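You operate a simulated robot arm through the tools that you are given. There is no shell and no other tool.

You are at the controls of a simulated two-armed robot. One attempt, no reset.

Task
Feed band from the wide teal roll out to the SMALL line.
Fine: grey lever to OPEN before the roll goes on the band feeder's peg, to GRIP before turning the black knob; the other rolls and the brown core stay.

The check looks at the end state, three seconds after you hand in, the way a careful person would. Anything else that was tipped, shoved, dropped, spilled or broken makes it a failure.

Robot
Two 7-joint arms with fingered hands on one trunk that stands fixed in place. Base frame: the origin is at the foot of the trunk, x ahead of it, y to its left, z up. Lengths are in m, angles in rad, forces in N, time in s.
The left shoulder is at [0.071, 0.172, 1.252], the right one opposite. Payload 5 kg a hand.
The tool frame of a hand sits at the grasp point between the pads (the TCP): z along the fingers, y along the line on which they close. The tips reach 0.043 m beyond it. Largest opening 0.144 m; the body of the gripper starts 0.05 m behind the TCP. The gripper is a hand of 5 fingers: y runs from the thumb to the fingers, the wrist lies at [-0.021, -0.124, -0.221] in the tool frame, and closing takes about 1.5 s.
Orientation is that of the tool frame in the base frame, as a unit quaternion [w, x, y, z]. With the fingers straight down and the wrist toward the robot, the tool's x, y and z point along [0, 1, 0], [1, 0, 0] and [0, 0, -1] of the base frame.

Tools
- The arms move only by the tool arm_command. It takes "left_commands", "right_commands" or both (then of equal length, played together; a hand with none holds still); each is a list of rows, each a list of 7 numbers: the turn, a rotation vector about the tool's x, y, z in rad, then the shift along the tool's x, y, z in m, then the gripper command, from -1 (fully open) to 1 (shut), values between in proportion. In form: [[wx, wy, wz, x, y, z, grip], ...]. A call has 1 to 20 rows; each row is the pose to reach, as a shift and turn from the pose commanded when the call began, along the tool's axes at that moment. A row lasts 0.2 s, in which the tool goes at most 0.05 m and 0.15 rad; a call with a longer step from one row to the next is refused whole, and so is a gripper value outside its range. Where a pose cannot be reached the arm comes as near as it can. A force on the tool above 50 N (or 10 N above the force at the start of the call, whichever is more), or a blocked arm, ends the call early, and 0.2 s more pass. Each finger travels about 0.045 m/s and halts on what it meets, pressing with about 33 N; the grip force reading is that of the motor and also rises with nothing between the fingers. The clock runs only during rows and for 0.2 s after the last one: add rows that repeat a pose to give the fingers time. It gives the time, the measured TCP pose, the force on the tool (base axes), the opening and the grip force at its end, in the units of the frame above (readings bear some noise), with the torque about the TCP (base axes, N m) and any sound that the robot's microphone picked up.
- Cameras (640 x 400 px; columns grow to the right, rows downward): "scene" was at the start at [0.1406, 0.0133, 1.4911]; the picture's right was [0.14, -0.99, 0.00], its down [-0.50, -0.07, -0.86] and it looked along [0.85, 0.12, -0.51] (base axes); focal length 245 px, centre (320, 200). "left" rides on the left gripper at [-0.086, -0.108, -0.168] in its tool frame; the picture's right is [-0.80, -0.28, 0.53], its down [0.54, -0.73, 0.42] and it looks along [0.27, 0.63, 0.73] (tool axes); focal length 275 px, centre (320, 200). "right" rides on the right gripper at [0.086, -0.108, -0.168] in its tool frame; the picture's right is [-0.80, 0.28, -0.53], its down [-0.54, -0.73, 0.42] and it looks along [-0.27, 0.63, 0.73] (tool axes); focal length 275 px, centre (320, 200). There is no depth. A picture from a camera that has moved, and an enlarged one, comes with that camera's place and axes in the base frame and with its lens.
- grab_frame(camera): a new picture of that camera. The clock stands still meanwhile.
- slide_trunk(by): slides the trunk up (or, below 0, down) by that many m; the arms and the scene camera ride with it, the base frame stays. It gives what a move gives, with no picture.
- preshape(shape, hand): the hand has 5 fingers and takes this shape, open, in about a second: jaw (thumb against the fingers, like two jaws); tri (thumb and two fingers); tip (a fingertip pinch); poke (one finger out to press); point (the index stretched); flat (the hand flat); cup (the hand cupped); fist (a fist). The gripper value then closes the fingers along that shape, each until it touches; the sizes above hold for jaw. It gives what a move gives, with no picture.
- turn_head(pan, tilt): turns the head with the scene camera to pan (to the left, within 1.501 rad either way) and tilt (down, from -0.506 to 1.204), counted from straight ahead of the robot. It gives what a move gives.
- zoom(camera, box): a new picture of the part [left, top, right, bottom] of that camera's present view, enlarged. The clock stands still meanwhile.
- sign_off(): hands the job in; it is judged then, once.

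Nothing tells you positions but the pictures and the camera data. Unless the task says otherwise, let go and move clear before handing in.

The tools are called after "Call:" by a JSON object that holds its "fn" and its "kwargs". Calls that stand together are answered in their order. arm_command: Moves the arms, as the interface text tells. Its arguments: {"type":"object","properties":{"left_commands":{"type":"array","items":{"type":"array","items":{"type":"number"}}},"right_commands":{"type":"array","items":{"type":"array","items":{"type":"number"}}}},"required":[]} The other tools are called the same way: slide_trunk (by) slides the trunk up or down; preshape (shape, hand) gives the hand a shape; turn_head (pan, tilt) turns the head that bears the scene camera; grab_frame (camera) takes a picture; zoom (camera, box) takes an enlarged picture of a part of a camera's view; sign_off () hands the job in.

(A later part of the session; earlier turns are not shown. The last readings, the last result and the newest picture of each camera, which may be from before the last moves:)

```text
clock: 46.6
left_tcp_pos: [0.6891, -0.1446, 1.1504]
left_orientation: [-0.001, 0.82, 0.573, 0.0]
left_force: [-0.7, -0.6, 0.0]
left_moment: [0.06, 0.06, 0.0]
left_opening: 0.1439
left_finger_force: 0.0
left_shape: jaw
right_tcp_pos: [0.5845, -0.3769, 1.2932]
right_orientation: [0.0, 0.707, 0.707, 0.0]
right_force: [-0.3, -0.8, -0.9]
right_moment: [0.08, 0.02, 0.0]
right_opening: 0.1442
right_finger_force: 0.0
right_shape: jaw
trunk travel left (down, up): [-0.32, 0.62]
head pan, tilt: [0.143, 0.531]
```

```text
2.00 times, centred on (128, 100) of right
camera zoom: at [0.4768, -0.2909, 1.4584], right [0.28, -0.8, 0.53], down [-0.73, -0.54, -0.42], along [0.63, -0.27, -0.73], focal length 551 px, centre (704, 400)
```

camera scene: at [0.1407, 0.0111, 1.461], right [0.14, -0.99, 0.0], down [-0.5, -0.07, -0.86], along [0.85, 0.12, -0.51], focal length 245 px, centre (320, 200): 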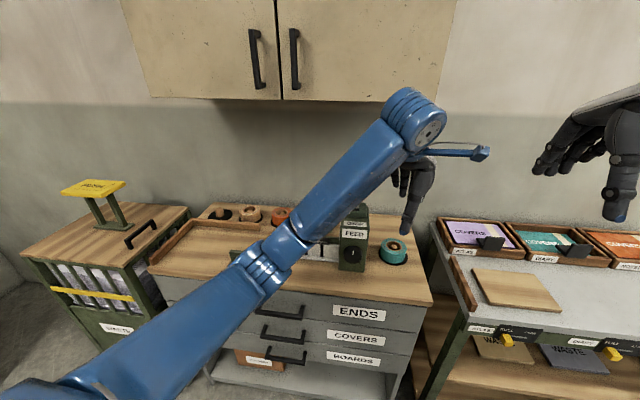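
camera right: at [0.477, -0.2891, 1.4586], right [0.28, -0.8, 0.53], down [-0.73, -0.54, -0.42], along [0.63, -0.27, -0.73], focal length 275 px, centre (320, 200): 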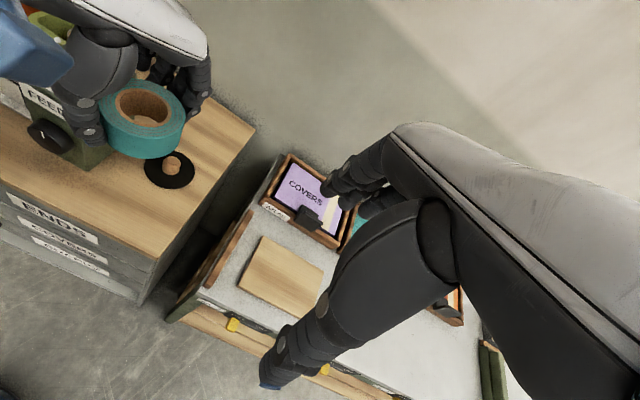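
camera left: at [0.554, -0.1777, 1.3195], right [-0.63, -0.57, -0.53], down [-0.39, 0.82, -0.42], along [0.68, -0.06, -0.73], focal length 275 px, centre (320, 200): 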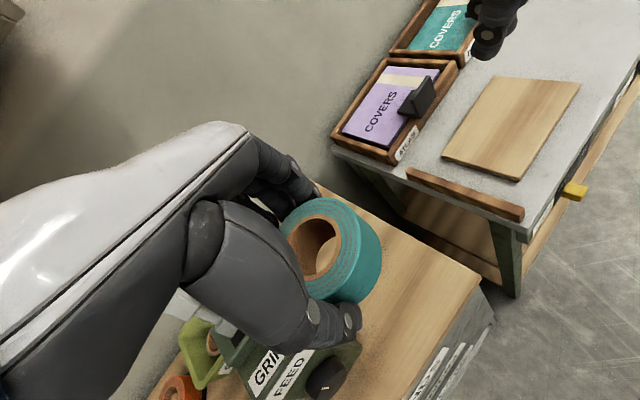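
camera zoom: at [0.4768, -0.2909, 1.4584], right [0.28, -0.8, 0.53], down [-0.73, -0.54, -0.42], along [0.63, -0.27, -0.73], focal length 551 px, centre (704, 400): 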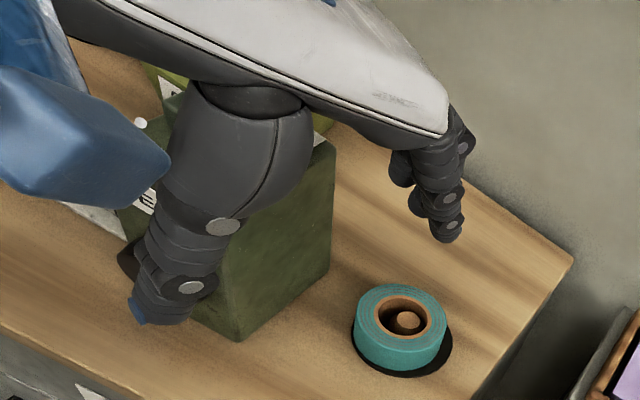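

The roll is well seated on the peg. I partly close the left hand (so its fingers can't snag the lever) and sweep it back left.

Call:
{"fn": "arm_command", "kwargs": {"left_commands": [[0, 0, 0, 0, 0, -0.01, 0], [0, 0, 0, 0, -0.005, -0.02, 0.5], [0, 0, 0, 0, -0.01, -0.02, 0.5], [0, 0, 0, 0, -0.01, -0.02, 0.5], [0, 0, -0.03, 0.037, -0.025, -0.02, 0.5], [0, 0, -0.06, 0.074, -0.038, -0.02, 0.5], [0, 0, -0.09, 0.111, -0.052, -0.02, 0.5], [0, 0, -0.12, 0.149, -0.066, -0.02, 0.5], [0, 0, -0.15, 0.186, -0.08, -0.02, 0.5], [0, 0, -0.18, 0.223, -0.093, -0.02, 0.5], [0, 0, -0.21, 0.26, -0.107, -0.02, 0.5], [0, 0, -0.24, 0.298, -0.121, -0.02, 0.5], [0, 0, -0.27, 0.335, -0.134, -0.02, 0.5], [0, 0, -0.3, 0.372, -0.148, -0.02, 0.5], [0, 0, -0.33, 0.41, -0.162, -0.02, 0.5], [0, 0, -0.35, 0.45, -0.177, -0.02, 0.5], [0, 0, -0.35, 0.45, -0.177, -0.02, 0.5]]}}

Call:
{"fn": "grab_frame", "kwargs": {"camera": "scene"}}

Call:
{"fn": "grab_frame", "kwargs": {"camera": "left"}}

Call:
{"fn": "zoom", "kwargs": {"camera": "scene", "box": [310, 190, 438, 280]}}

```text
clock: 50.2
left_tcp_pos: [0.6814, 0.3398, 1.1705]
left_orientation: [0.0, 0.708, 0.706, 0.0]
left_force: [0.1, -0.5, 0.2]
left_moment: [0.04, 0.04, 0.02]
left_opening: 0.0362
left_finger_force: 0.0
left_shape: jaw
right_tcp_pos: [0.5842, -0.3751, 1.2913]
right_orientation: [-0.001, 0.707, 0.707, 0.0]
right_force: [0.0, 0.3, -0.7]
right_moment: [0.02, 0.02, 0.01]
right_opening: 0.144
right_finger_force: 0.0
right_shape: jaw
trunk travel left (down, up): [-0.32, 0.62]
head pan, tilt: [0.143, 0.531]
```

```text
taken
camera scene: at [0.1409, 0.0118, 1.461], right [0.14, -0.99, 0.0], down [-0.5, -0.07, -0.86], along [0.85, 0.12, -0.51], focal length 245 px, centre (320, 200)
```

scene: 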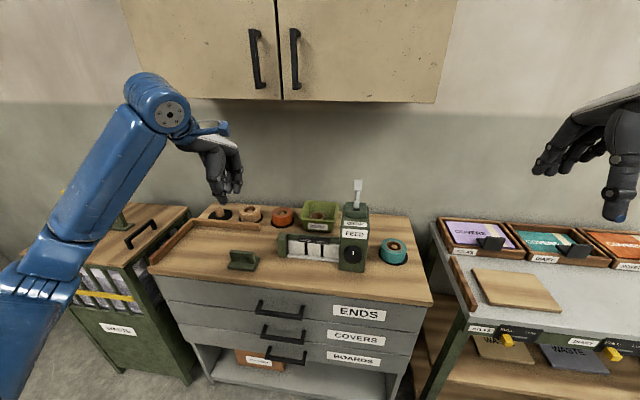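

```text
taken
camera left: at [0.572, 0.2519, 1.3377], right [-0.28, -0.8, -0.53], down [-0.73, 0.54, -0.42], along [0.63, 0.27, -0.73], focal length 275 px, centre (320, 200)
```

left: 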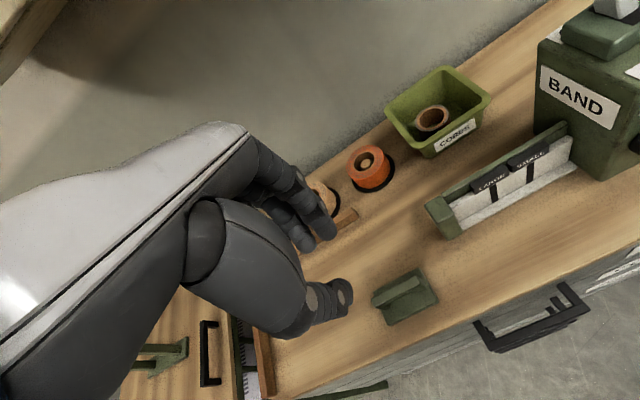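

```text
4.44 times, centred on (374, 235) of scene
camera zoom: at [0.1409, 0.0118, 1.461], right [0.14, -0.99, 0.0], down [-0.5, -0.07, -0.86], along [0.85, 0.12, -0.51], focal length 1089 px, centre (80, 44)
```

zoom: 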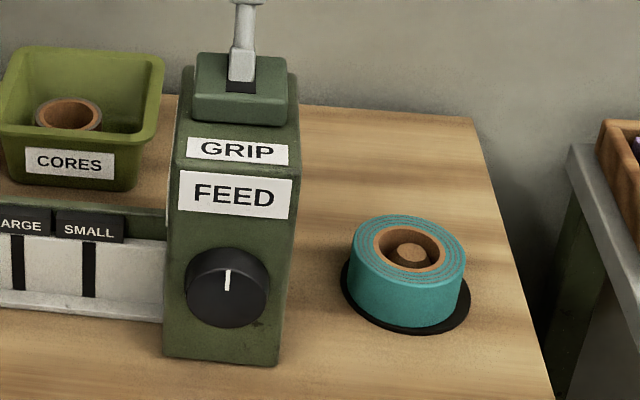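

The roll sits level on the feeder peg with the lever at OPEN, and nothing else moved. Next the right hand returns above the lever to pull it back to GRIP.

Call:
{"fn": "arm_command", "kwargs": {"right_commands": [[0, 0, 0, 0, 0.008, 0.04, -1], [0, 0, 0, 0, 0.016, 0.081, -1], [0, 0, 0, 0.036, 0.031, 0.081, -1], [0, 0, 0, 0.071, 0.046, 0.081, -1], [0, 0, 0, 0.107, 0.061, 0.081, -1], [0, 0, 0, 0.143, 0.076, 0.081, -1], [0, 0, 0, 0.178, 0.091, 0.081, -1], [0, 0, 0, 0.214, 0.106, 0.081, -1], [0, 0, 0, 0.25, 0.121, 0.081, -1], [0, 0, 0, 0.285, 0.136, 0.081, -1], [0, 0, 0, 0.312, 0.162, 0.081, -1], [0, 0, 0, 0.339, 0.188, 0.081, -1], [0, 0, 0, 0.366, 0.215, 0.081, -1], [0, 0, 0, 0.366, 0.215, 0.081, -1]]}}

Call:
{"fn": "zoom", "kwargs": {"camera": "scene", "box": [310, 130, 438, 250]}}

Call:
{"fn": "grab_frame", "kwargs": {"camera": "right"}}

```text
clock: 53.2
left_tcp_pos: [0.6794, 0.3376, 1.1714]
left_orientation: [0.0, 0.707, 0.708, 0.0]
left_force: [-0.5, 0.5, 0.8]
left_moment: [0.04, 0.0, 0.03]
left_opening: 0.0363
left_finger_force: 0.1
left_shape: jaw
right_tcp_pos: [0.7984, -0.0096, 1.2109]
right_orientation: [0.0, 0.708, 0.707, 0.0]
right_force: [-0.9, -0.4, 0.2]
right_moment: [0.07, 0.0, -0.04]
right_opening: 0.1444
right_finger_force: 0.0
right_shape: jaw
trunk travel left (down, up): [-0.32, 0.62]
head pan, tilt: [0.143, 0.531]
```

```text
3.33 times, centred on (374, 190) of scene
camera zoom: at [0.1401, 0.0119, 1.4612], right [0.14, -0.99, 0.0], down [-0.5, -0.07, -0.86], along [0.85, 0.12, -0.51], focal length 817 px, centre (140, 233)
```

zoom: 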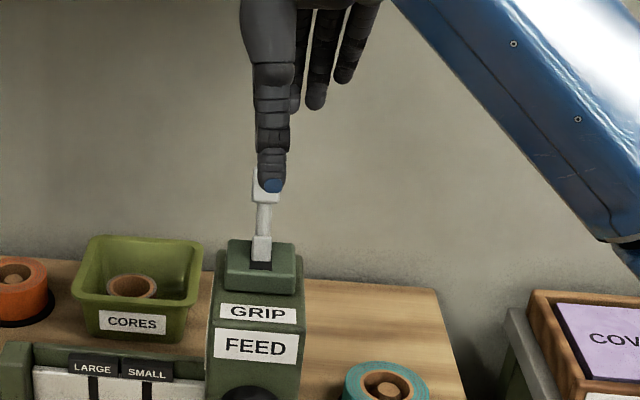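

```text
taken
camera right: at [0.6905, 0.0767, 1.3783], right [0.28, -0.8, 0.53], down [-0.73, -0.54, -0.42], along [0.63, -0.27, -0.73], focal length 275 px, centre (320, 200)
```

right: 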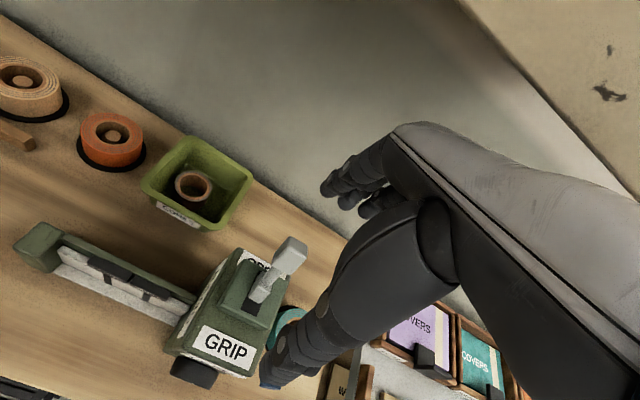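

Aligned with the lever. I descend with the fingers behind the lever head (shifted slightly so index and middle both meet it), then check.

Call:
{"fn": "arm_command", "kwargs": {"right_commands": [[0, 0, 0, 0.008, 0.015, 0.032, -1], [0, 0, 0, 0.008, 0.028, 0.064, -1], [0, 0, 0, 0.008, 0.04, 0.094, -1], [0, 0, 0, 0.008, 0.04, 0.094, -1]]}}

Call:
{"fn": "zoom", "kwargs": {"camera": "right", "box": [160, 150, 480, 400]}}

Call:
{"fn": "zoom", "kwargs": {"camera": "scene", "box": [310, 130, 438, 250]}}

```text
clock: 54.2
left_tcp_pos: [0.6793, 0.3396, 1.1705]
left_orientation: [0.0, 0.707, 0.707, 0.0]
left_force: [0.2, -0.1, 0.3]
left_moment: [-0.01, 0.0, 0.01]
left_opening: 0.0363
left_finger_force: 0.1
left_shape: jaw
right_tcp_pos: [0.8388, 0.0013, 1.1195]
right_orientation: [0.0, 0.707, 0.707, 0.0]
right_force: [-0.1, 0.8, 0.1]
right_moment: [-0.03, 0.0, 0.01]
right_opening: 0.144
right_finger_force: 0.1
right_shape: jaw
trunk travel left (down, up): [-0.32, 0.62]
head pan, tilt: [0.143, 0.531]
```

```text
1.60 times, centred on (320, 275) of right
camera zoom: at [0.7313, 0.0876, 1.2855], right [0.28, -0.8, 0.53], down [-0.73, -0.54, -0.42], along [0.63, -0.27, -0.73], focal length 440 px, centre (320, 80)
```

zoom: 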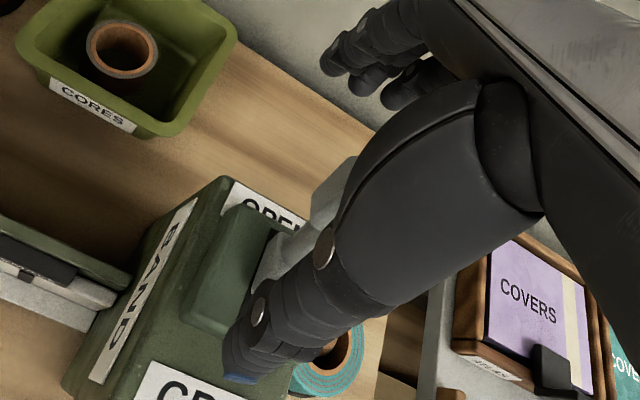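

```text
3.33 times, centred on (374, 190) of scene
camera zoom: at [0.1403, 0.0134, 1.4611], right [0.14, -0.99, 0.0], down [-0.5, -0.07, -0.86], along [0.85, 0.12, -0.51], focal length 817 px, centre (140, 233)
```

zoom: 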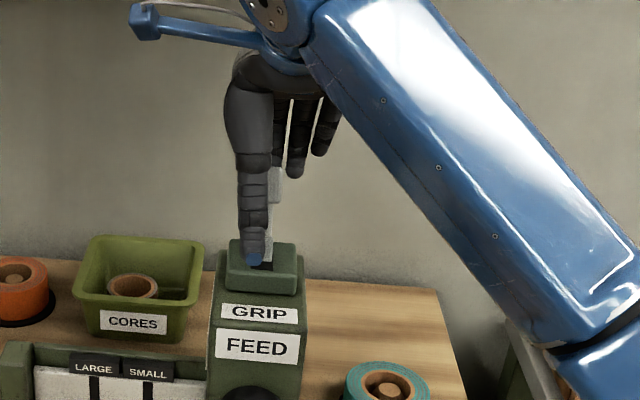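

The thumb is in front and the fingers behind the lever. Now I pull toward the robot (-x) to bring it to GRIP.

Call:
{"fn": "arm_command", "kwargs": {"right_commands": [[0, 0, 0, 0, -0.02, 0, -1], [0, 0, 0, 0, -0.04, 0, -1], [0, 0, 0, 0, -0.055, 0, -1], [0, 0, 0, 0, -0.068, 0, -1], [0, 0, 0, 0, -0.08, 0, -1], [0, 0, 0, 0, -0.092, 0, -1], [0, 0, 0, 0, -0.104, 0, -1], [0, 0, 0, 0, -0.116, 0, -1], [0, 0, 0, 0, -0.126, 0, -1], [0, 0, 0, 0, -0.126, 0, -1]]}}

Call:
{"fn": "zoom", "kwargs": {"camera": "right", "box": [160, 150, 480, 400]}}

Call:
{"fn": "zoom", "kwargs": {"camera": "scene", "box": [310, 130, 438, 250]}}

Call:
{"fn": "zoom", "kwargs": {"camera": "left", "box": [480, 0, 640, 140]}}

```text
clock: 56.5
left_tcp_pos: [0.6802, 0.3422, 1.1698]
left_orientation: [0.0, 0.707, 0.707, 0.0]
left_force: [0.5, -0.9, 0.7]
left_moment: [0.02, 0.02, -0.02]
left_opening: 0.0363
left_finger_force: 0.0
left_shape: jaw
right_tcp_pos: [0.713, 0.0012, 1.1174]
right_orientation: [0.001, 0.707, 0.707, 0.0]
right_force: [6.7, 12.2, 4.5]
right_moment: [-0.27, -0.65, 0.87]
right_opening: 0.1439
right_finger_force: 0.1
right_shape: jaw
trunk travel left (down, up): [-0.32, 0.62]
head pan, tilt: [0.143, 0.531]
```

```text
1.60 times, centred on (320, 275) of right
camera zoom: at [0.6049, 0.0872, 1.2843], right [0.28, -0.8, 0.54], down [-0.73, -0.54, -0.42], along [0.63, -0.27, -0.73], focal length 440 px, centre (320, 80)
```

zoom: 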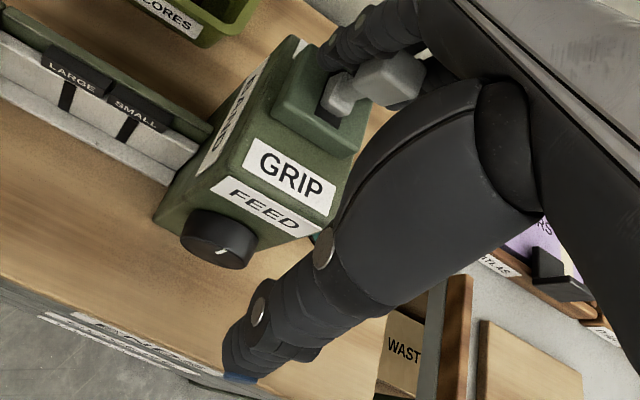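

```text
3.33 times, centred on (374, 190) of scene
camera zoom: at [0.1409, 0.0153, 1.461], right [0.14, -0.99, 0.0], down [-0.5, -0.07, -0.86], along [0.85, 0.12, -0.51], focal length 817 px, centre (140, 233)
```

zoom: 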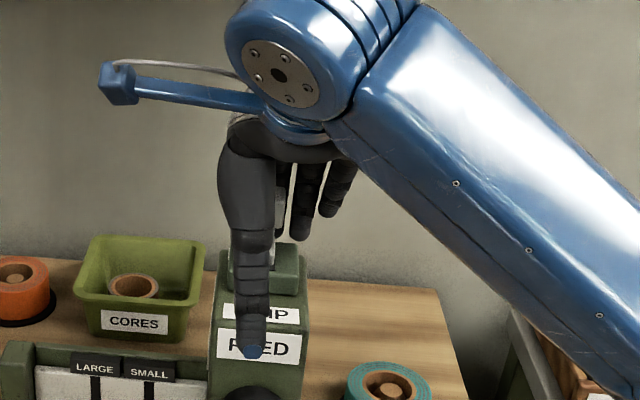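

```text
2.86 times, centred on (560, 70) of left
camera zoom: at [0.5719, 0.255, 1.3371], right [-0.28, -0.8, -0.53], down [-0.73, 0.54, -0.42], along [0.63, 0.27, -0.73], focal length 786 px, centre (-366, 571)
```

zoom: 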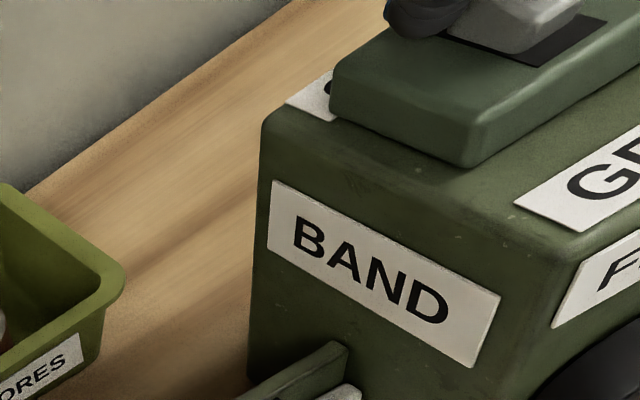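

The lever has moved; the side force (12 N) suggests it sits between index and middle fingers. I'll ease the hand back slightly to release the side load and look at the lever state.

Call:
{"fn": "arm_command", "kwargs": {"right_commands": [[0, 0, 0, -0.006, 0.01, 0, -1], [0, 0, 0, -0.01, 0.025, 0, -1], [0, 0, 0, -0.01, 0.04, 0, -1]]}}

Call:
{"fn": "zoom", "kwargs": {"camera": "right", "box": [160, 150, 480, 400]}}

Call:
{"fn": "zoom", "kwargs": {"camera": "scene", "box": [330, 160, 394, 230]}}

Call:
{"fn": "grab_frame", "kwargs": {"camera": "left"}}

```text
clock: 57.2
left_tcp_pos: [0.681, 0.3442, 1.1693]
left_orientation: [0.001, 0.707, 0.707, -0.003]
left_force: [0.1, -0.3, 0.4]
left_moment: [0.01, -0.02, 0.03]
left_opening: 0.0365
left_finger_force: 0.0
left_shape: jaw
right_tcp_pos: [0.7519, -0.0042, 1.1162]
right_orientation: [0.001, 0.706, 0.708, -0.002]
right_force: [-1.8, 37.9, -2.6]
right_moment: [-0.99, 0.23, 2.37]
right_opening: 0.1438
right_finger_force: 0.1
right_shape: jaw
trunk travel left (down, up): [-0.32, 0.62]
head pan, tilt: [0.143, 0.531]
```

```text
1.60 times, centred on (320, 275) of right
camera zoom: at [0.6451, 0.0819, 1.2834], right [0.29, -0.79, 0.54], down [-0.72, -0.55, -0.42], along [0.63, -0.27, -0.73], focal length 440 px, centre (320, 80)
```

zoom: 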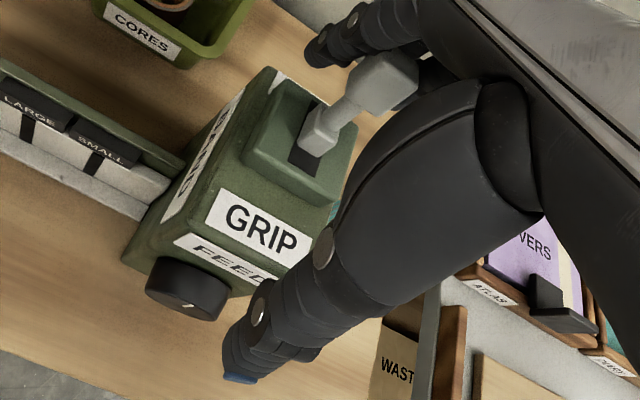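

```text
5.71 times, centred on (362, 195) of scene
camera zoom: at [0.141, 0.0198, 1.4607], right [0.14, -0.99, 0.0], down [-0.5, -0.08, -0.86], along [0.85, 0.12, -0.51], focal length 1400 px, centre (80, 229)
```

zoom: 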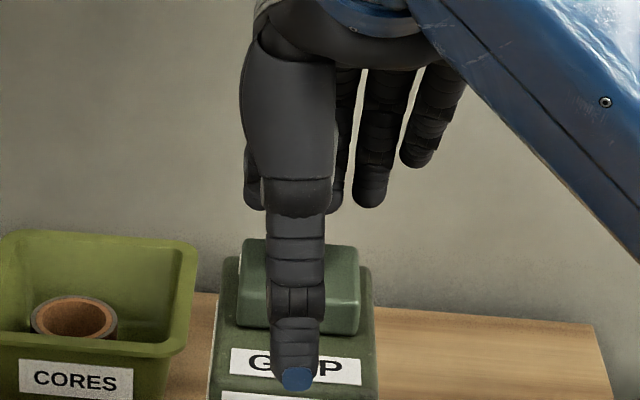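

```text
taken
camera left: at [0.5724, 0.2584, 1.336], right [-0.28, -0.8, -0.53], down [-0.73, 0.54, -0.42], along [0.63, 0.26, -0.73], focal length 275 px, centre (320, 200)
```

left: 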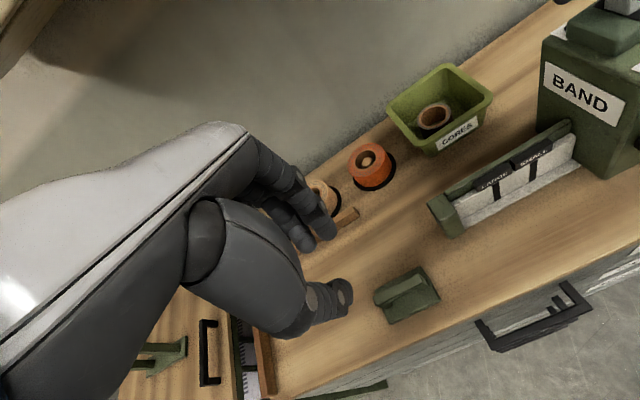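

The index finger is pressing sideways on the lever, so I relieve that immediately by moving back +y.

Call:
{"fn": "arm_command", "kwargs": {"right_commands": [[0, 0, 0, 0.008, 0, 0, -1], [0, 0, 0, 0.016, 0, 0, -1], [0, 0, 0, 0.016, 0, 0, -1]]}}

Call:
{"fn": "zoom", "kwargs": {"camera": "right", "box": [240, 100, 400, 260]}}

Call:
{"fn": "zoom", "kwargs": {"camera": "scene", "box": [330, 160, 394, 230]}}

```text
clock: 58.0
left_tcp_pos: [0.6787, 0.3425, 1.1716]
left_orientation: [0.0, 0.708, 0.707, 0.0]
left_force: [0.1, 0.0, 0.5]
left_moment: [0.02, -0.04, -0.03]
left_opening: 0.0365
left_finger_force: 0.0
left_shape: jaw
right_tcp_pos: [0.754, 0.0049, 1.1188]
right_orientation: [0.0, 0.708, 0.706, 0.0]
right_force: [0.3, 0.0, -0.4]
right_moment: [-0.02, 0.0, 0.04]
right_opening: 0.1438
right_finger_force: 0.0
right_shape: jaw
trunk travel left (down, up): [-0.32, 0.62]
head pan, tilt: [0.143, 0.531]
```

```text
2.50 times, centred on (320, 180) of right
camera zoom: at [0.6459, 0.0919, 1.2855], right [0.28, -0.8, 0.53], down [-0.73, -0.54, -0.42], along [0.63, -0.27, -0.73], focal length 688 px, centre (320, 250)
```

zoom: 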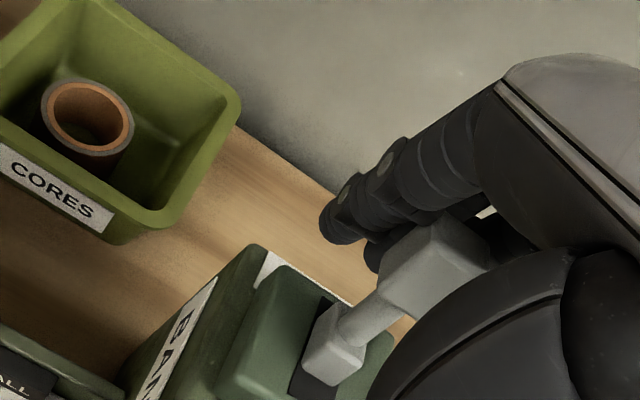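

```text
5.71 times, centred on (362, 195) of scene
camera zoom: at [0.1405, 0.0125, 1.4612], right [0.14, -0.99, 0.0], down [-0.5, -0.07, -0.86], along [0.85, 0.12, -0.51], focal length 1400 px, centre (80, 229)
```

zoom: 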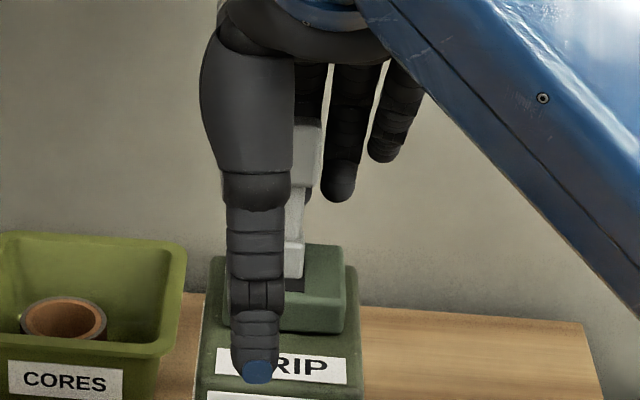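

The forces are zero again. I need a better view of the lever, so I move the left hand back to its starting area, where its camera sees the feeder from the side.

Call:
{"fn": "arm_command", "kwargs": {"left_commands": [[0, 0, 0, -0.002, -0.015, -0.04, 0.5], [0, 0, 0, -0.004, -0.03, -0.08, 0.5], [0, 0, 0, -0.006, -0.045, -0.12, 0.5], [0, 0, 0, -0.008, -0.06, -0.155, 0.5], [0, 0, 0, -0.01, -0.07, -0.18, 0.5], [0, 0, 0, -0.01, -0.07, -0.18, 0.5]]}}

Call:
{"fn": "zoom", "kwargs": {"camera": "left", "box": [480, 20, 640, 140]}}

```text
clock: 59.5
left_tcp_pos: [0.6094, 0.3309, 1.3511]
left_orientation: [0.0, 0.707, 0.707, -0.001]
left_force: [0.2, 0.0, -0.7]
left_moment: [0.01, -0.01, 0.0]
left_opening: 0.0363
left_finger_force: 0.0
left_shape: jaw
right_tcp_pos: [0.7531, 0.0077, 1.1172]
right_orientation: [0.0, 0.707, 0.707, 0.0]
right_force: [-0.7, 0.1, -0.8]
right_moment: [-0.01, 0.04, 0.01]
right_opening: 0.1439
right_finger_force: 0.0
right_shape: jaw
trunk travel left (down, up): [-0.32, 0.62]
head pan, tilt: [0.143, 0.531]
```

```text
3.33 times, centred on (560, 80) of left
camera zoom: at [0.5023, 0.2441, 1.5196], right [-0.29, -0.8, -0.53], down [-0.73, 0.54, -0.42], along [0.63, 0.27, -0.73], focal length 918 px, centre (-480, 600)
```

zoom: 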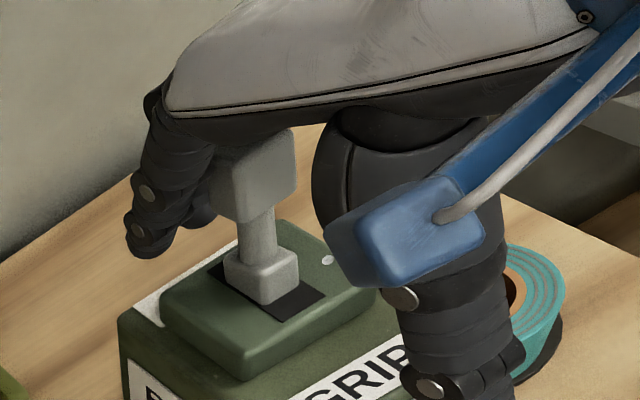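

The lever is standing about midway: it had wedged between the index and middle fingers. I'll lift off, shift so the index finger is squarely behind the lever (TCP y≈-0.011), and descend again.

Call:
{"fn": "arm_command", "kwargs": {"right_commands": [[0, 0, 0, 0, 0, -0.04, -1], [0, 0, 0, 0, 0, -0.085, -1], [0, 0, 0, -0.01, 0.02, -0.087, -1], [0, 0, 0, -0.0187, 0.047, -0.087, -1], [0, 0, 0, -0.0187, 0.047, -0.087, -1]]}}

Call:
{"fn": "zoom", "kwargs": {"camera": "left", "box": [480, 20, 640, 140]}}

Call:
{"fn": "zoom", "kwargs": {"camera": "scene", "box": [330, 150, 394, 230]}}

```text
clock: 60.6
left_tcp_pos: [0.6087, 0.3318, 1.3526]
left_orientation: [0.0, 0.708, 0.707, 0.0]
left_force: [0.6, -0.6, 0.0]
left_moment: [0.02, 0.02, 0.01]
left_opening: 0.0365
left_finger_force: 0.1
left_shape: jaw
right_tcp_pos: [0.8001, -0.0113, 1.2051]
right_orientation: [-0.001, 0.707, 0.707, 0.0]
right_force: [-0.8, -0.3, -0.1]
right_moment: [0.01, -0.03, 0.0]
right_opening: 0.1442
right_finger_force: 0.1
right_shape: jaw
trunk travel left (down, up): [-0.32, 0.62]
head pan, tilt: [0.143, 0.531]
```

```text
3.33 times, centred on (560, 80) of left
camera zoom: at [0.5008, 0.244, 1.5201], right [-0.28, -0.8, -0.53], down [-0.73, 0.54, -0.42], along [0.63, 0.27, -0.73], focal length 918 px, centre (-480, 600)
```

zoom: 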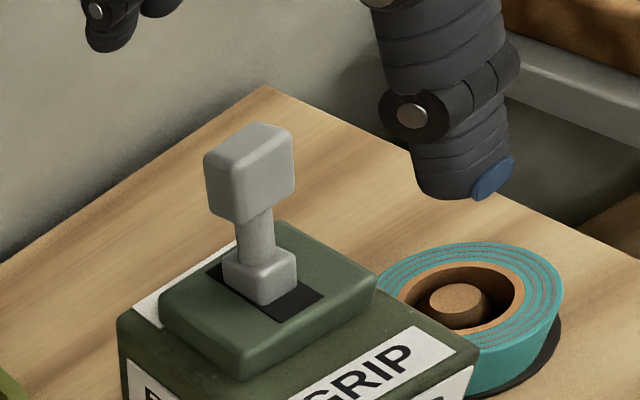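

```text
5.00 times, centred on (362, 190) of scene
camera zoom: at [0.1398, 0.0135, 1.4612], right [0.14, -0.99, 0.0], down [-0.5, -0.07, -0.86], along [0.85, 0.12, -0.51], focal length 1225 px, centre (110, 250)
```

zoom: 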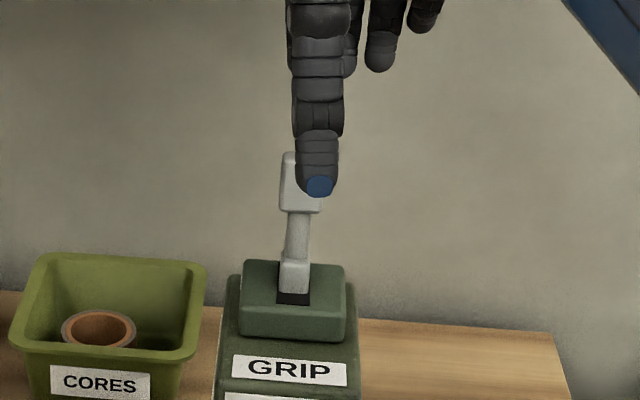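

The index should now be squarely behind the lever (offset < 5 mm). Descending again with the lever between thumb and index.

Call:
{"fn": "arm_command", "kwargs": {"right_commands": [[0, 0, 0, 0.003, 0.012, 0.03, -1], [0, 0, 0, 0.003, 0.018, 0.06, -1], [0, 0, 0, 0.003, 0.02, 0.09, -1], [0, 0, 0, 0.003, 0.02, 0.09, -1]]}}

Call:
{"fn": "zoom", "kwargs": {"camera": "left", "box": [480, 20, 640, 140]}}

Call:
{"fn": "zoom", "kwargs": {"camera": "right", "box": [240, 120, 400, 280]}}

```text
clock: 61.6
left_tcp_pos: [0.6096, 0.331, 1.3536]
left_orientation: [0.0, 0.707, 0.707, -0.001]
left_force: [-0.4, 0.1, -0.5]
left_moment: [0.01, -0.04, -0.01]
left_opening: 0.0362
left_finger_force: 0.2
left_shape: jaw
right_tcp_pos: [0.8212, -0.0104, 1.1137]
right_orientation: [0.0, 0.707, 0.707, 0.0]
right_force: [0.4, -0.7, -0.4]
right_moment: [-0.04, -0.02, -0.03]
right_opening: 0.1441
right_finger_force: 0.1
right_shape: jaw
trunk travel left (down, up): [-0.32, 0.62]
head pan, tilt: [0.143, 0.531]
```

```text
3.33 times, centred on (560, 80) of left
camera zoom: at [0.5013, 0.2441, 1.5199], right [-0.28, -0.8, -0.53], down [-0.73, 0.54, -0.42], along [0.63, 0.27, -0.73], focal length 918 px, centre (-480, 600)
```

zoom: 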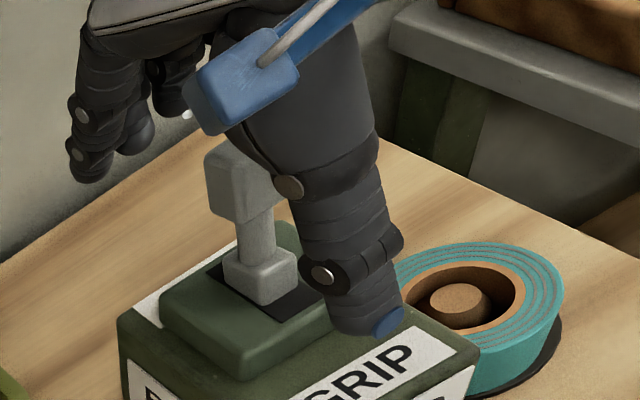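

```text
2.50 times, centred on (320, 200) of right
camera zoom: at [0.7142, 0.0753, 1.2806], right [0.28, -0.8, 0.53], down [-0.73, -0.54, -0.42], along [0.63, -0.27, -0.73], focal length 688 px, centre (320, 200)
```

zoom: 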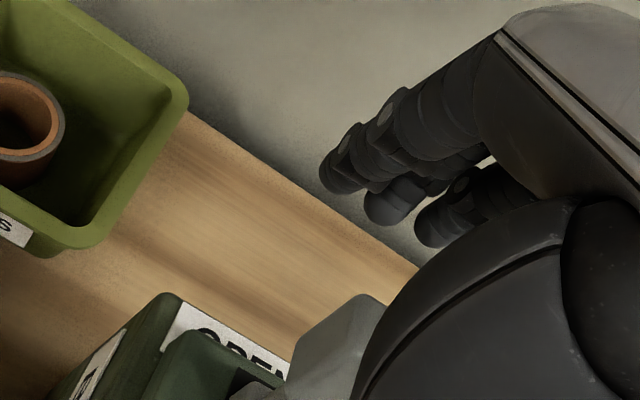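

Now I pull toward the robot in steps, checking the lever part-way.

Call:
{"fn": "arm_command", "kwargs": {"right_commands": [[0, 0, 0, 0, -0.02, 0, -1], [0, 0, 0, 0, -0.04, 0, -1], [0, 0, 0, 0, -0.055, 0, -1], [0, 0, 0, 0, -0.067, 0, -1], [0, 0, 0, 0, -0.079, 0, -1]]}}

Call:
{"fn": "zoom", "kwargs": {"camera": "left", "box": [480, 20, 640, 140]}}

```text
clock: 62.9
left_tcp_pos: [0.6089, 0.3302, 1.353]
left_orientation: [-0.001, 0.707, 0.707, 0.0]
left_force: [-0.2, 0.8, 0.9]
left_moment: [0.03, 0.02, -0.01]
left_opening: 0.0364
left_finger_force: 0.0
left_shape: jaw
right_tcp_pos: [0.7394, -0.0089, 1.1148]
right_orientation: [0.0, 0.707, 0.707, 0.0]
right_force: [0.3, 0.3, 1.5]
right_moment: [0.04, -0.06, -0.02]
right_opening: 0.144
right_finger_force: 0.0
right_shape: jaw
trunk travel left (down, up): [-0.32, 0.62]
head pan, tilt: [0.143, 0.531]
```

```text
3.33 times, centred on (560, 80) of left
camera zoom: at [0.5011, 0.2438, 1.52], right [-0.28, -0.8, -0.53], down [-0.73, 0.54, -0.42], along [0.63, 0.27, -0.73], focal length 918 px, centre (-480, 600)
```

zoom: 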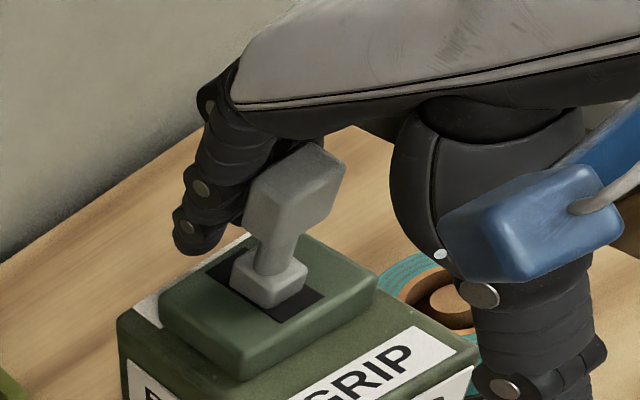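

The index is now pushing the lever squarely and it is tilting forward. Continuing the pull to the GRIP stop.

Call:
{"fn": "arm_command", "kwargs": {"right_commands": [[0, 0, 0, 0, -0.01, 0, -1], [0, 0, 0, 0, -0.02, 0, -1], [0, 0, 0, 0, -0.028, 0, -1], [0, 0, 0, 0, -0.036, 0, -1], [0, 0, 0, 0, -0.044, 0, -1], [0, 0, 0, 0, -0.044, 0, -1]]}}

Call:
{"fn": "zoom", "kwargs": {"camera": "left", "box": [480, 20, 640, 140]}}

```text
clock: 64.2
left_tcp_pos: [0.6131, 0.3304, 1.3504]
left_orientation: [-0.001, 0.707, 0.707, 0.0]
left_force: [-0.2, -0.1, 0.4]
left_moment: [-0.01, 0.0, 0.0]
left_opening: 0.0364
left_finger_force: 0.1
left_shape: jaw
right_tcp_pos: [0.6995, -0.0099, 1.1115]
right_orientation: [0.0, 0.708, 0.706, 0.0]
right_force: [40.5, 0.3, 8.1]
right_moment: [0.03, 0.65, -0.44]
right_opening: 0.144
right_finger_force: 0.1
right_shape: jaw
trunk travel left (down, up): [-0.32, 0.62]
head pan, tilt: [0.143, 0.531]
```

```text
3.33 times, centred on (560, 80) of left
camera zoom: at [0.5059, 0.2439, 1.5183], right [-0.29, -0.8, -0.53], down [-0.73, 0.54, -0.42], along [0.62, 0.27, -0.73], focal length 918 px, centre (-480, 600)
```

zoom: 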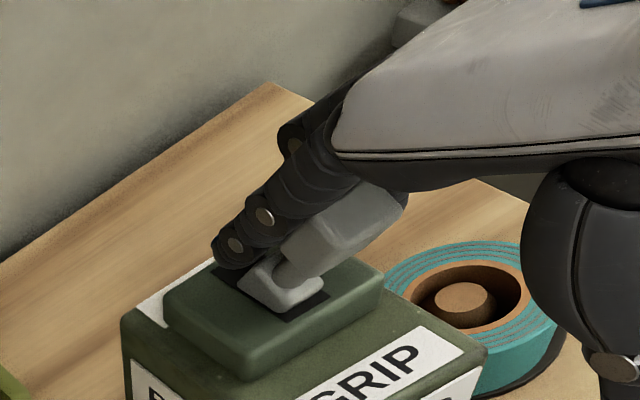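

The lever is against its GRIP stop (40 N). I back off forward a bit and verify it stays.

Call:
{"fn": "arm_command", "kwargs": {"right_commands": [[0, 0, 0, 0, 0.012, 0, -1], [0, 0, 0, 0, 0.03, 0, -1], [0, 0, 0, 0, 0.045, -0.01, -1]]}}

Call:
{"fn": "zoom", "kwargs": {"camera": "left", "box": [480, 20, 640, 140]}}

```text
clock: 65.0
left_tcp_pos: [0.6098, 0.3321, 1.3524]
left_orientation: [0.0, 0.707, 0.707, -0.001]
left_force: [-0.1, -0.6, 0.0]
left_moment: [0.02, -0.02, -0.01]
left_opening: 0.0363
left_finger_force: 0.1
left_shape: jaw
right_tcp_pos: [0.7406, -0.0088, 1.1225]
right_orientation: [0.0, 0.706, 0.708, -0.001]
right_force: [0.5, 0.2, -0.6]
right_moment: [0.01, -0.04, -0.03]
right_opening: 0.1439
right_finger_force: 0.0
right_shape: jaw
trunk travel left (down, up): [-0.32, 0.62]
head pan, tilt: [0.143, 0.531]
```

```text
3.33 times, centred on (560, 80) of left
camera zoom: at [0.5023, 0.2443, 1.5194], right [-0.29, -0.8, -0.53], down [-0.73, 0.54, -0.42], along [0.63, 0.27, -0.73], focal length 918 px, centre (-480, 600)
```

zoom: 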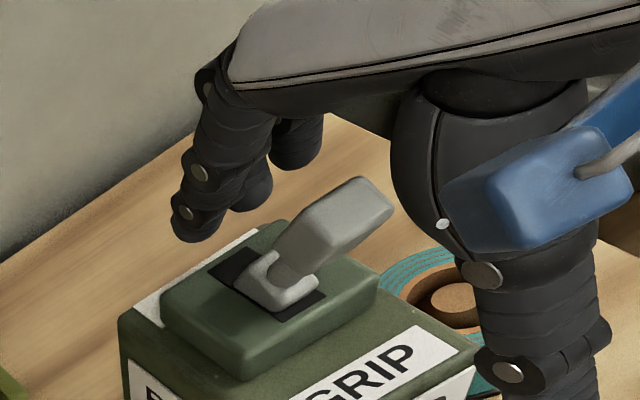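

The lever stays at GRIP. I lift the right hand clear and take it back in front of the bench, then raise the trunk a bit to give the arm room for a horizontal approach to the knob.

Call:
{"fn": "arm_command", "kwargs": {"right_commands": [[0, 0, 0, 0, 0.005, -0.04, -1], [0, 0, 0, 0, 0.005, -0.085, -1], [0, 0, 0, -0.02, -0.03, -0.085, -1], [0, 0, 0, -0.055, -0.06, -0.085, -1], [0, 0, 0, -0.09, -0.085, -0.085, -1], [0, 0, 0, -0.13, -0.105, -0.085, -1], [0, 0, 0, -0.17, -0.12, -0.085, -1], [0, 0, 0, -0.2, -0.13, -0.085, -1], [0, 0, 0, -0.2, -0.13, -0.085, -1]]}}

Call:
{"fn": "slide_trunk", "kwargs": {"by": 0.12}}

Call:
{"fn": "grab_frame", "kwargs": {"camera": "scene"}}

Call:
{"fn": "zoom", "kwargs": {"camera": "scene", "box": [270, 210, 430, 310]}}

```text
clock: 67.0
left_tcp_pos: [0.6101, 0.3324, 1.3522]
left_orientation: [0.0, 0.708, 0.706, 0.0]
left_force: [0.7, 0.6, -0.7]
left_moment: [-0.03, 0.03, -0.04]
left_opening: 0.0364
left_finger_force: 0.0
left_shape: jaw
right_tcp_pos: [0.613, -0.2093, 1.2056]
right_orientation: [0.0, 0.708, 0.707, 0.0]
right_force: [-0.9, -0.3, -1.0]
right_moment: [-0.06, 0.01, -0.01]
right_opening: 0.144
right_finger_force: 0.0
right_shape: jaw
trunk travel left (down, up): [-0.32, 0.62]
head pan, tilt: [0.143, 0.531]
```

```text
clock: 68.5
left_tcp_pos: [0.6104, 0.3311, 1.4724]
left_orientation: [0.0, 0.707, 0.707, 0.0]
left_force: [0.0, 0.2, -0.3]
left_moment: [0.03, -0.01, -0.02]
left_opening: 0.0364
left_finger_force: 0.0
left_shape: jaw
right_tcp_pos: [0.613, -0.2098, 1.3244]
right_orientation: [0.0, 0.707, 0.707, -0.001]
right_force: [0.6, -1.1, -0.6]
right_moment: [0.02, -0.01, 0.02]
right_opening: 0.144
right_finger_force: 0.1
right_shape: jaw
trunk travel left (down, up): [-0.44, 0.5]
head pan, tilt: [0.143, 0.531]
```

```text
taken
camera scene: at [0.1408, 0.0132, 1.581], right [0.14, -0.99, 0.0], down [-0.5, -0.07, -0.86], along [0.85, 0.12, -0.51], focal length 245 px, centre (320, 200)
```

scene: 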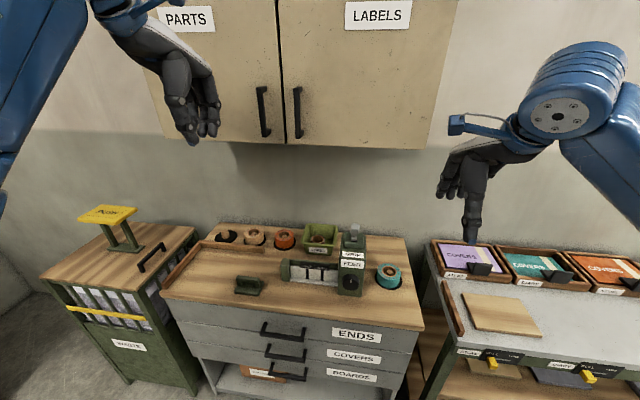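

```text
4.00 times, centred on (350, 260) of scene
camera zoom: at [0.1408, 0.0132, 1.581], right [0.14, -0.99, 0.0], down [-0.5, -0.07, -0.86], along [0.85, 0.12, -0.51], focal length 980 px, centre (200, -40)
```

zoom: 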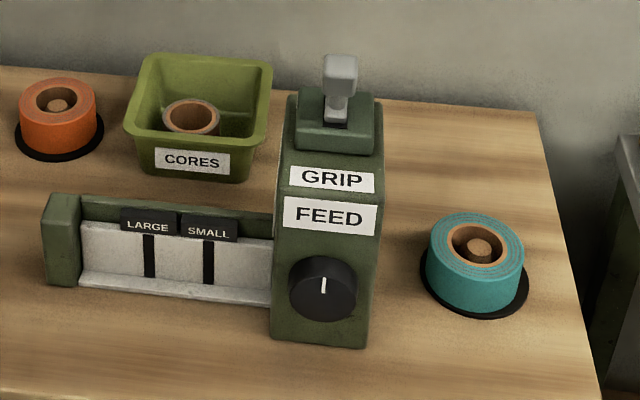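

Lever GRIP, roll on peg, knob mark at 12 o'clock, no band out yet. I refine the knob position with the left camera while it has a clear view.

Call:
{"fn": "zoom", "kwargs": {"camera": "left", "box": [480, 90, 600, 180]}}

Call:
{"fn": "zoom", "kwargs": {"camera": "scene", "box": [330, 255, 380, 305]}}

Call:
{"fn": "zoom", "kwargs": {"camera": "right", "box": [0, 60, 240, 260]}}

```text
4.44 times, centred on (540, 135) of left
camera zoom: at [0.5018, 0.2437, 1.6397], right [-0.28, -0.8, -0.53], down [-0.73, 0.54, -0.42], along [0.63, 0.27, -0.73], focal length 1224 px, centre (-658, 489)
```

zoom: 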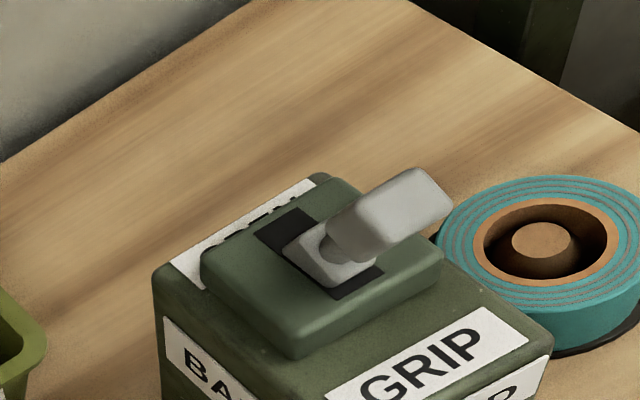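

```text
8.00 times, centred on (355, 280) of scene
camera zoom: at [0.1408, 0.0132, 1.581], right [0.14, -0.99, 0.0], down [-0.5, -0.07, -0.86], along [0.85, 0.12, -0.51], focal length 1960 px, centre (40, -440)
```

zoom: 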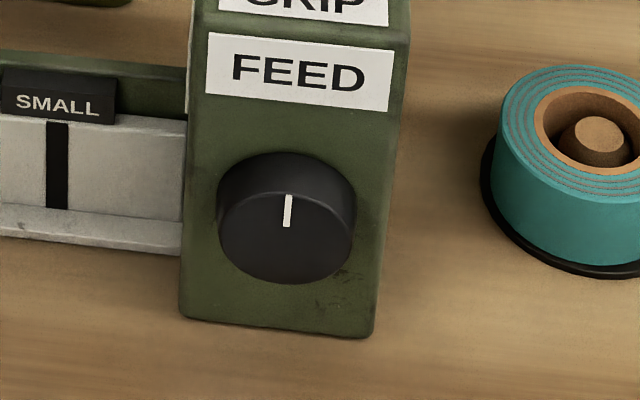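

```text
2.00 times, centred on (120, 160) of right
camera zoom: at [0.5057, -0.1242, 1.4921], right [0.28, -0.8, 0.53], down [-0.73, -0.54, -0.42], along [0.63, -0.27, -0.73], focal length 551 px, centre (720, 280)
```

zoom: 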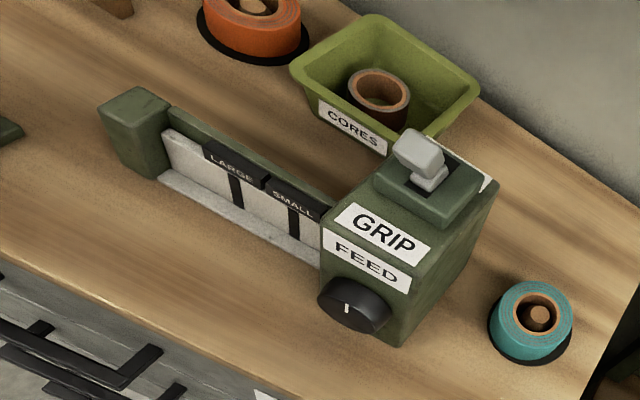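

Knob face centre ≈ (0.70, -0.007, 0.937), diameter ≈ 0.057, axis toward the robot. For a horizontal approach the wrist ends up low and behind, so I raise the trunk further, then bring the right hand down and forward on the right side before pitching it.

Call:
{"fn": "slide_trunk", "kwargs": {"by": 0.18}}

Call:
{"fn": "arm_command", "kwargs": {"right_commands": [[0, 0, 0, 0, 0, 0.045, -1], [0, 0, 0, 0, 0, 0.09, -1], [0, 0, 0, 0, 0, 0.135, -1], [0, 0, 0, 0, 0, 0.18, -1], [0, 0, 0, 0, 0, 0.225, -1], [0, 0, 0, 0, 0.01, 0.27, -1], [0, 0, 0, 0, 0.03, 0.31, -1], [0, 0, 0, 0, 0.06, 0.345, -1], [0, 0, 0, 0, 0.085, 0.38, -1], [0, 0, 0, 0, 0.085, 0.38, -1]]}}

Call:
{"fn": "grab_frame", "kwargs": {"camera": "scene"}}

```text
clock: 70.5
left_tcp_pos: [0.61, 0.3319, 1.6516]
left_orientation: [0.0, 0.707, 0.707, -0.001]
left_force: [-0.2, 0.0, 0.1]
left_moment: [-0.04, -0.03, 0.0]
left_opening: 0.0364
left_finger_force: 0.1
left_shape: jaw
right_tcp_pos: [0.6139, -0.2104, 1.5048]
right_orientation: [-0.001, 0.707, 0.707, 0.001]
right_force: [-0.4, -0.8, 0.6]
right_moment: [0.0, -0.01, 0.01]
right_opening: 0.144
right_finger_force: 0.1
right_shape: jaw
trunk travel left (down, up): [-0.62, 0.32]
head pan, tilt: [0.143, 0.531]
```

```text
clock: 72.8
left_tcp_pos: [0.6093, 0.33, 1.6531]
left_orientation: [0.0, 0.707, 0.707, 0.0]
left_force: [-0.4, 0.0, -0.1]
left_moment: [0.0, -0.06, -0.02]
left_opening: 0.0363
left_finger_force: 0.0
left_shape: jaw
right_tcp_pos: [0.7039, -0.2118, 1.126]
right_orientation: [0.001, 0.708, 0.707, 0.0]
right_force: [0.0, -0.4, -0.4]
right_moment: [-0.01, 0.03, -0.01]
right_opening: 0.1441
right_finger_force: 0.0
right_shape: jaw
trunk travel left (down, up): [-0.62, 0.32]
head pan, tilt: [0.143, 0.531]
```

```text
taken
camera scene: at [0.1401, 0.0134, 1.7611], right [0.14, -0.99, 0.0], down [-0.5, -0.07, -0.86], along [0.85, 0.12, -0.51], focal length 245 px, centre (320, 200)
```

scene: 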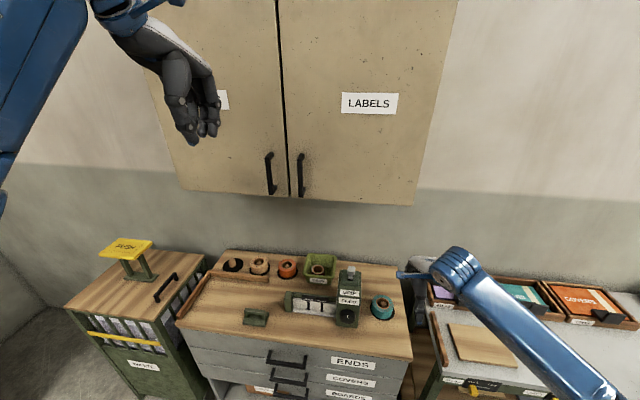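

Now I tilt the head down for a better view and pitch the right hand so its fingers point forward (in free space, right of the feeder).

Call:
{"fn": "turn_head", "kwargs": {"pan": 0.05, "tilt": 0.85}}

Call:
{"fn": "arm_command", "kwargs": {"right_commands": [[-0.143, 0, 0, 0, 0, 0.01, -1], [-0.286, 0, 0, 0, 0, 0.02, -1], [-0.429, 0, 0, 0, 0, 0.03, -1], [-0.572, 0, 0, 0, 0, 0.04, -1], [-0.715, 0, 0, 0, 0, 0.05, -1], [-0.858, 0, 0, 0, 0, 0.06, -1], [-1.0, 0, 0, 0, 0, 0.065, -1], [-1.143, 0, 0, 0, 0, 0.07, -1], [-1.286, 0, 0, 0, 0, 0.075, -1], [-1.429, 0, 0, 0, 0, 0.075, -1], [-1.571, 0, 0, 0, 0, 0.075, -1], [-1.571, 0, 0, 0, 0, 0.075, -1]]}}

Call:
{"fn": "grab_frame", "kwargs": {"camera": "scene"}}

Call:
{"fn": "grab_frame", "kwargs": {"camera": "right"}}

```text
clock: 73.6
left_tcp_pos: [0.6094, 0.3301, 1.6531]
left_orientation: [0.0, 0.707, 0.708, 0.0]
left_force: [-0.6, -0.9, 0.1]
left_moment: [0.01, -0.02, 0.05]
left_opening: 0.0363
left_finger_force: 0.1
left_shape: jaw
right_tcp_pos: [0.7028, -0.2113, 1.1237]
right_orientation: [0.0, 0.707, 0.707, 0.0]
right_force: [0.0, -0.2, -0.4]
right_moment: [-0.01, 0.02, -0.02]
right_opening: 0.1438
right_finger_force: 0.0
right_shape: jaw
trunk travel left (down, up): [-0.62, 0.32]
head pan, tilt: [0.051, 0.85]
```

```text
clock: 76.2
left_tcp_pos: [0.6092, 0.332, 1.6531]
left_orientation: [0.0, 0.707, 0.707, 0.0]
left_force: [1.0, -0.5, 0.2]
left_moment: [0.0, 0.04, -0.01]
left_opening: 0.0363
left_finger_force: 0.0
left_shape: jaw
right_tcp_pos: [0.6893, -0.2282, 1.0382]
right_orientation: [0.506, 0.492, 0.515, 0.486]
right_force: [0.0, 0.6, -0.3]
right_moment: [-0.01, 0.04, 0.0]
right_opening: 0.1442
right_finger_force: 0.0
right_shape: jaw
trunk travel left (down, up): [-0.62, 0.32]
head pan, tilt: [0.051, 0.85]
```

```text
taken
camera scene: at [0.1288, 0.0056, 1.7339], right [0.05, -1.0, 0.0], down [-0.75, -0.04, -0.66], along [0.66, 0.03, -0.75], focal length 245 px, centre (320, 200)
```

scene: 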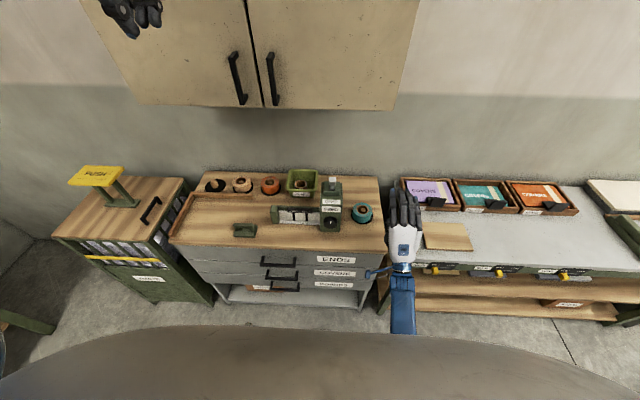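

```text
taken
camera right: at [0.5204, -0.1484, 0.9282], right [-0.53, -0.78, 0.33], down [0.41, -0.57, -0.71], along [0.74, -0.24, 0.63], focal length 275 px, centre (320, 200)
```

right: 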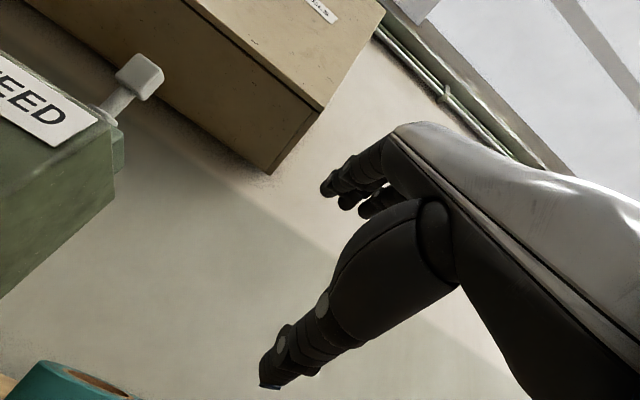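

The hand now points forward. Position reads ~1.5 cm off the command, so I let it settle with a null move before going to the knob.

Call:
{"fn": "arm_command", "kwargs": {"right_commands": [[0, 0, 0, 0, 0, 0, -1], [0, 0, 0, 0, 0, 0, -1]]}}

Call:
{"fn": "zoom", "kwargs": {"camera": "scene", "box": [240, 150, 480, 350]}}

```text
clock: 76.8
left_tcp_pos: [0.6092, 0.3312, 1.6519]
left_orientation: [0.0, 0.707, 0.707, 0.0]
left_force: [0.2, -0.5, 0.1]
left_moment: [0.05, -0.03, 0.01]
left_opening: 0.0363
left_finger_force: 0.0
left_shape: jaw
right_tcp_pos: [0.6908, -0.229, 1.0402]
right_orientation: [0.507, 0.492, 0.515, 0.486]
right_force: [-0.6, -0.4, 0.2]
right_moment: [0.04, 0.01, -0.04]
right_opening: 0.144
right_finger_force: 0.0
right_shape: jaw
trunk travel left (down, up): [-0.62, 0.32]
head pan, tilt: [0.051, 0.85]
```

```text
2.00 times, centred on (360, 250) of scene
camera zoom: at [0.1292, 0.0051, 1.7339], right [0.05, -1.0, 0.0], down [-0.75, -0.04, -0.66], along [0.66, 0.03, -0.75], focal length 490 px, centre (240, 100)
```

zoom: 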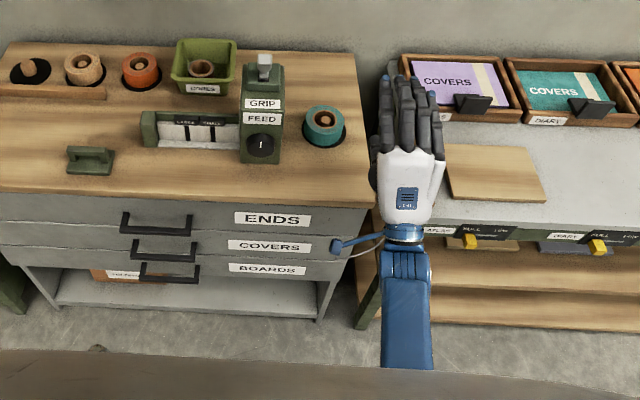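

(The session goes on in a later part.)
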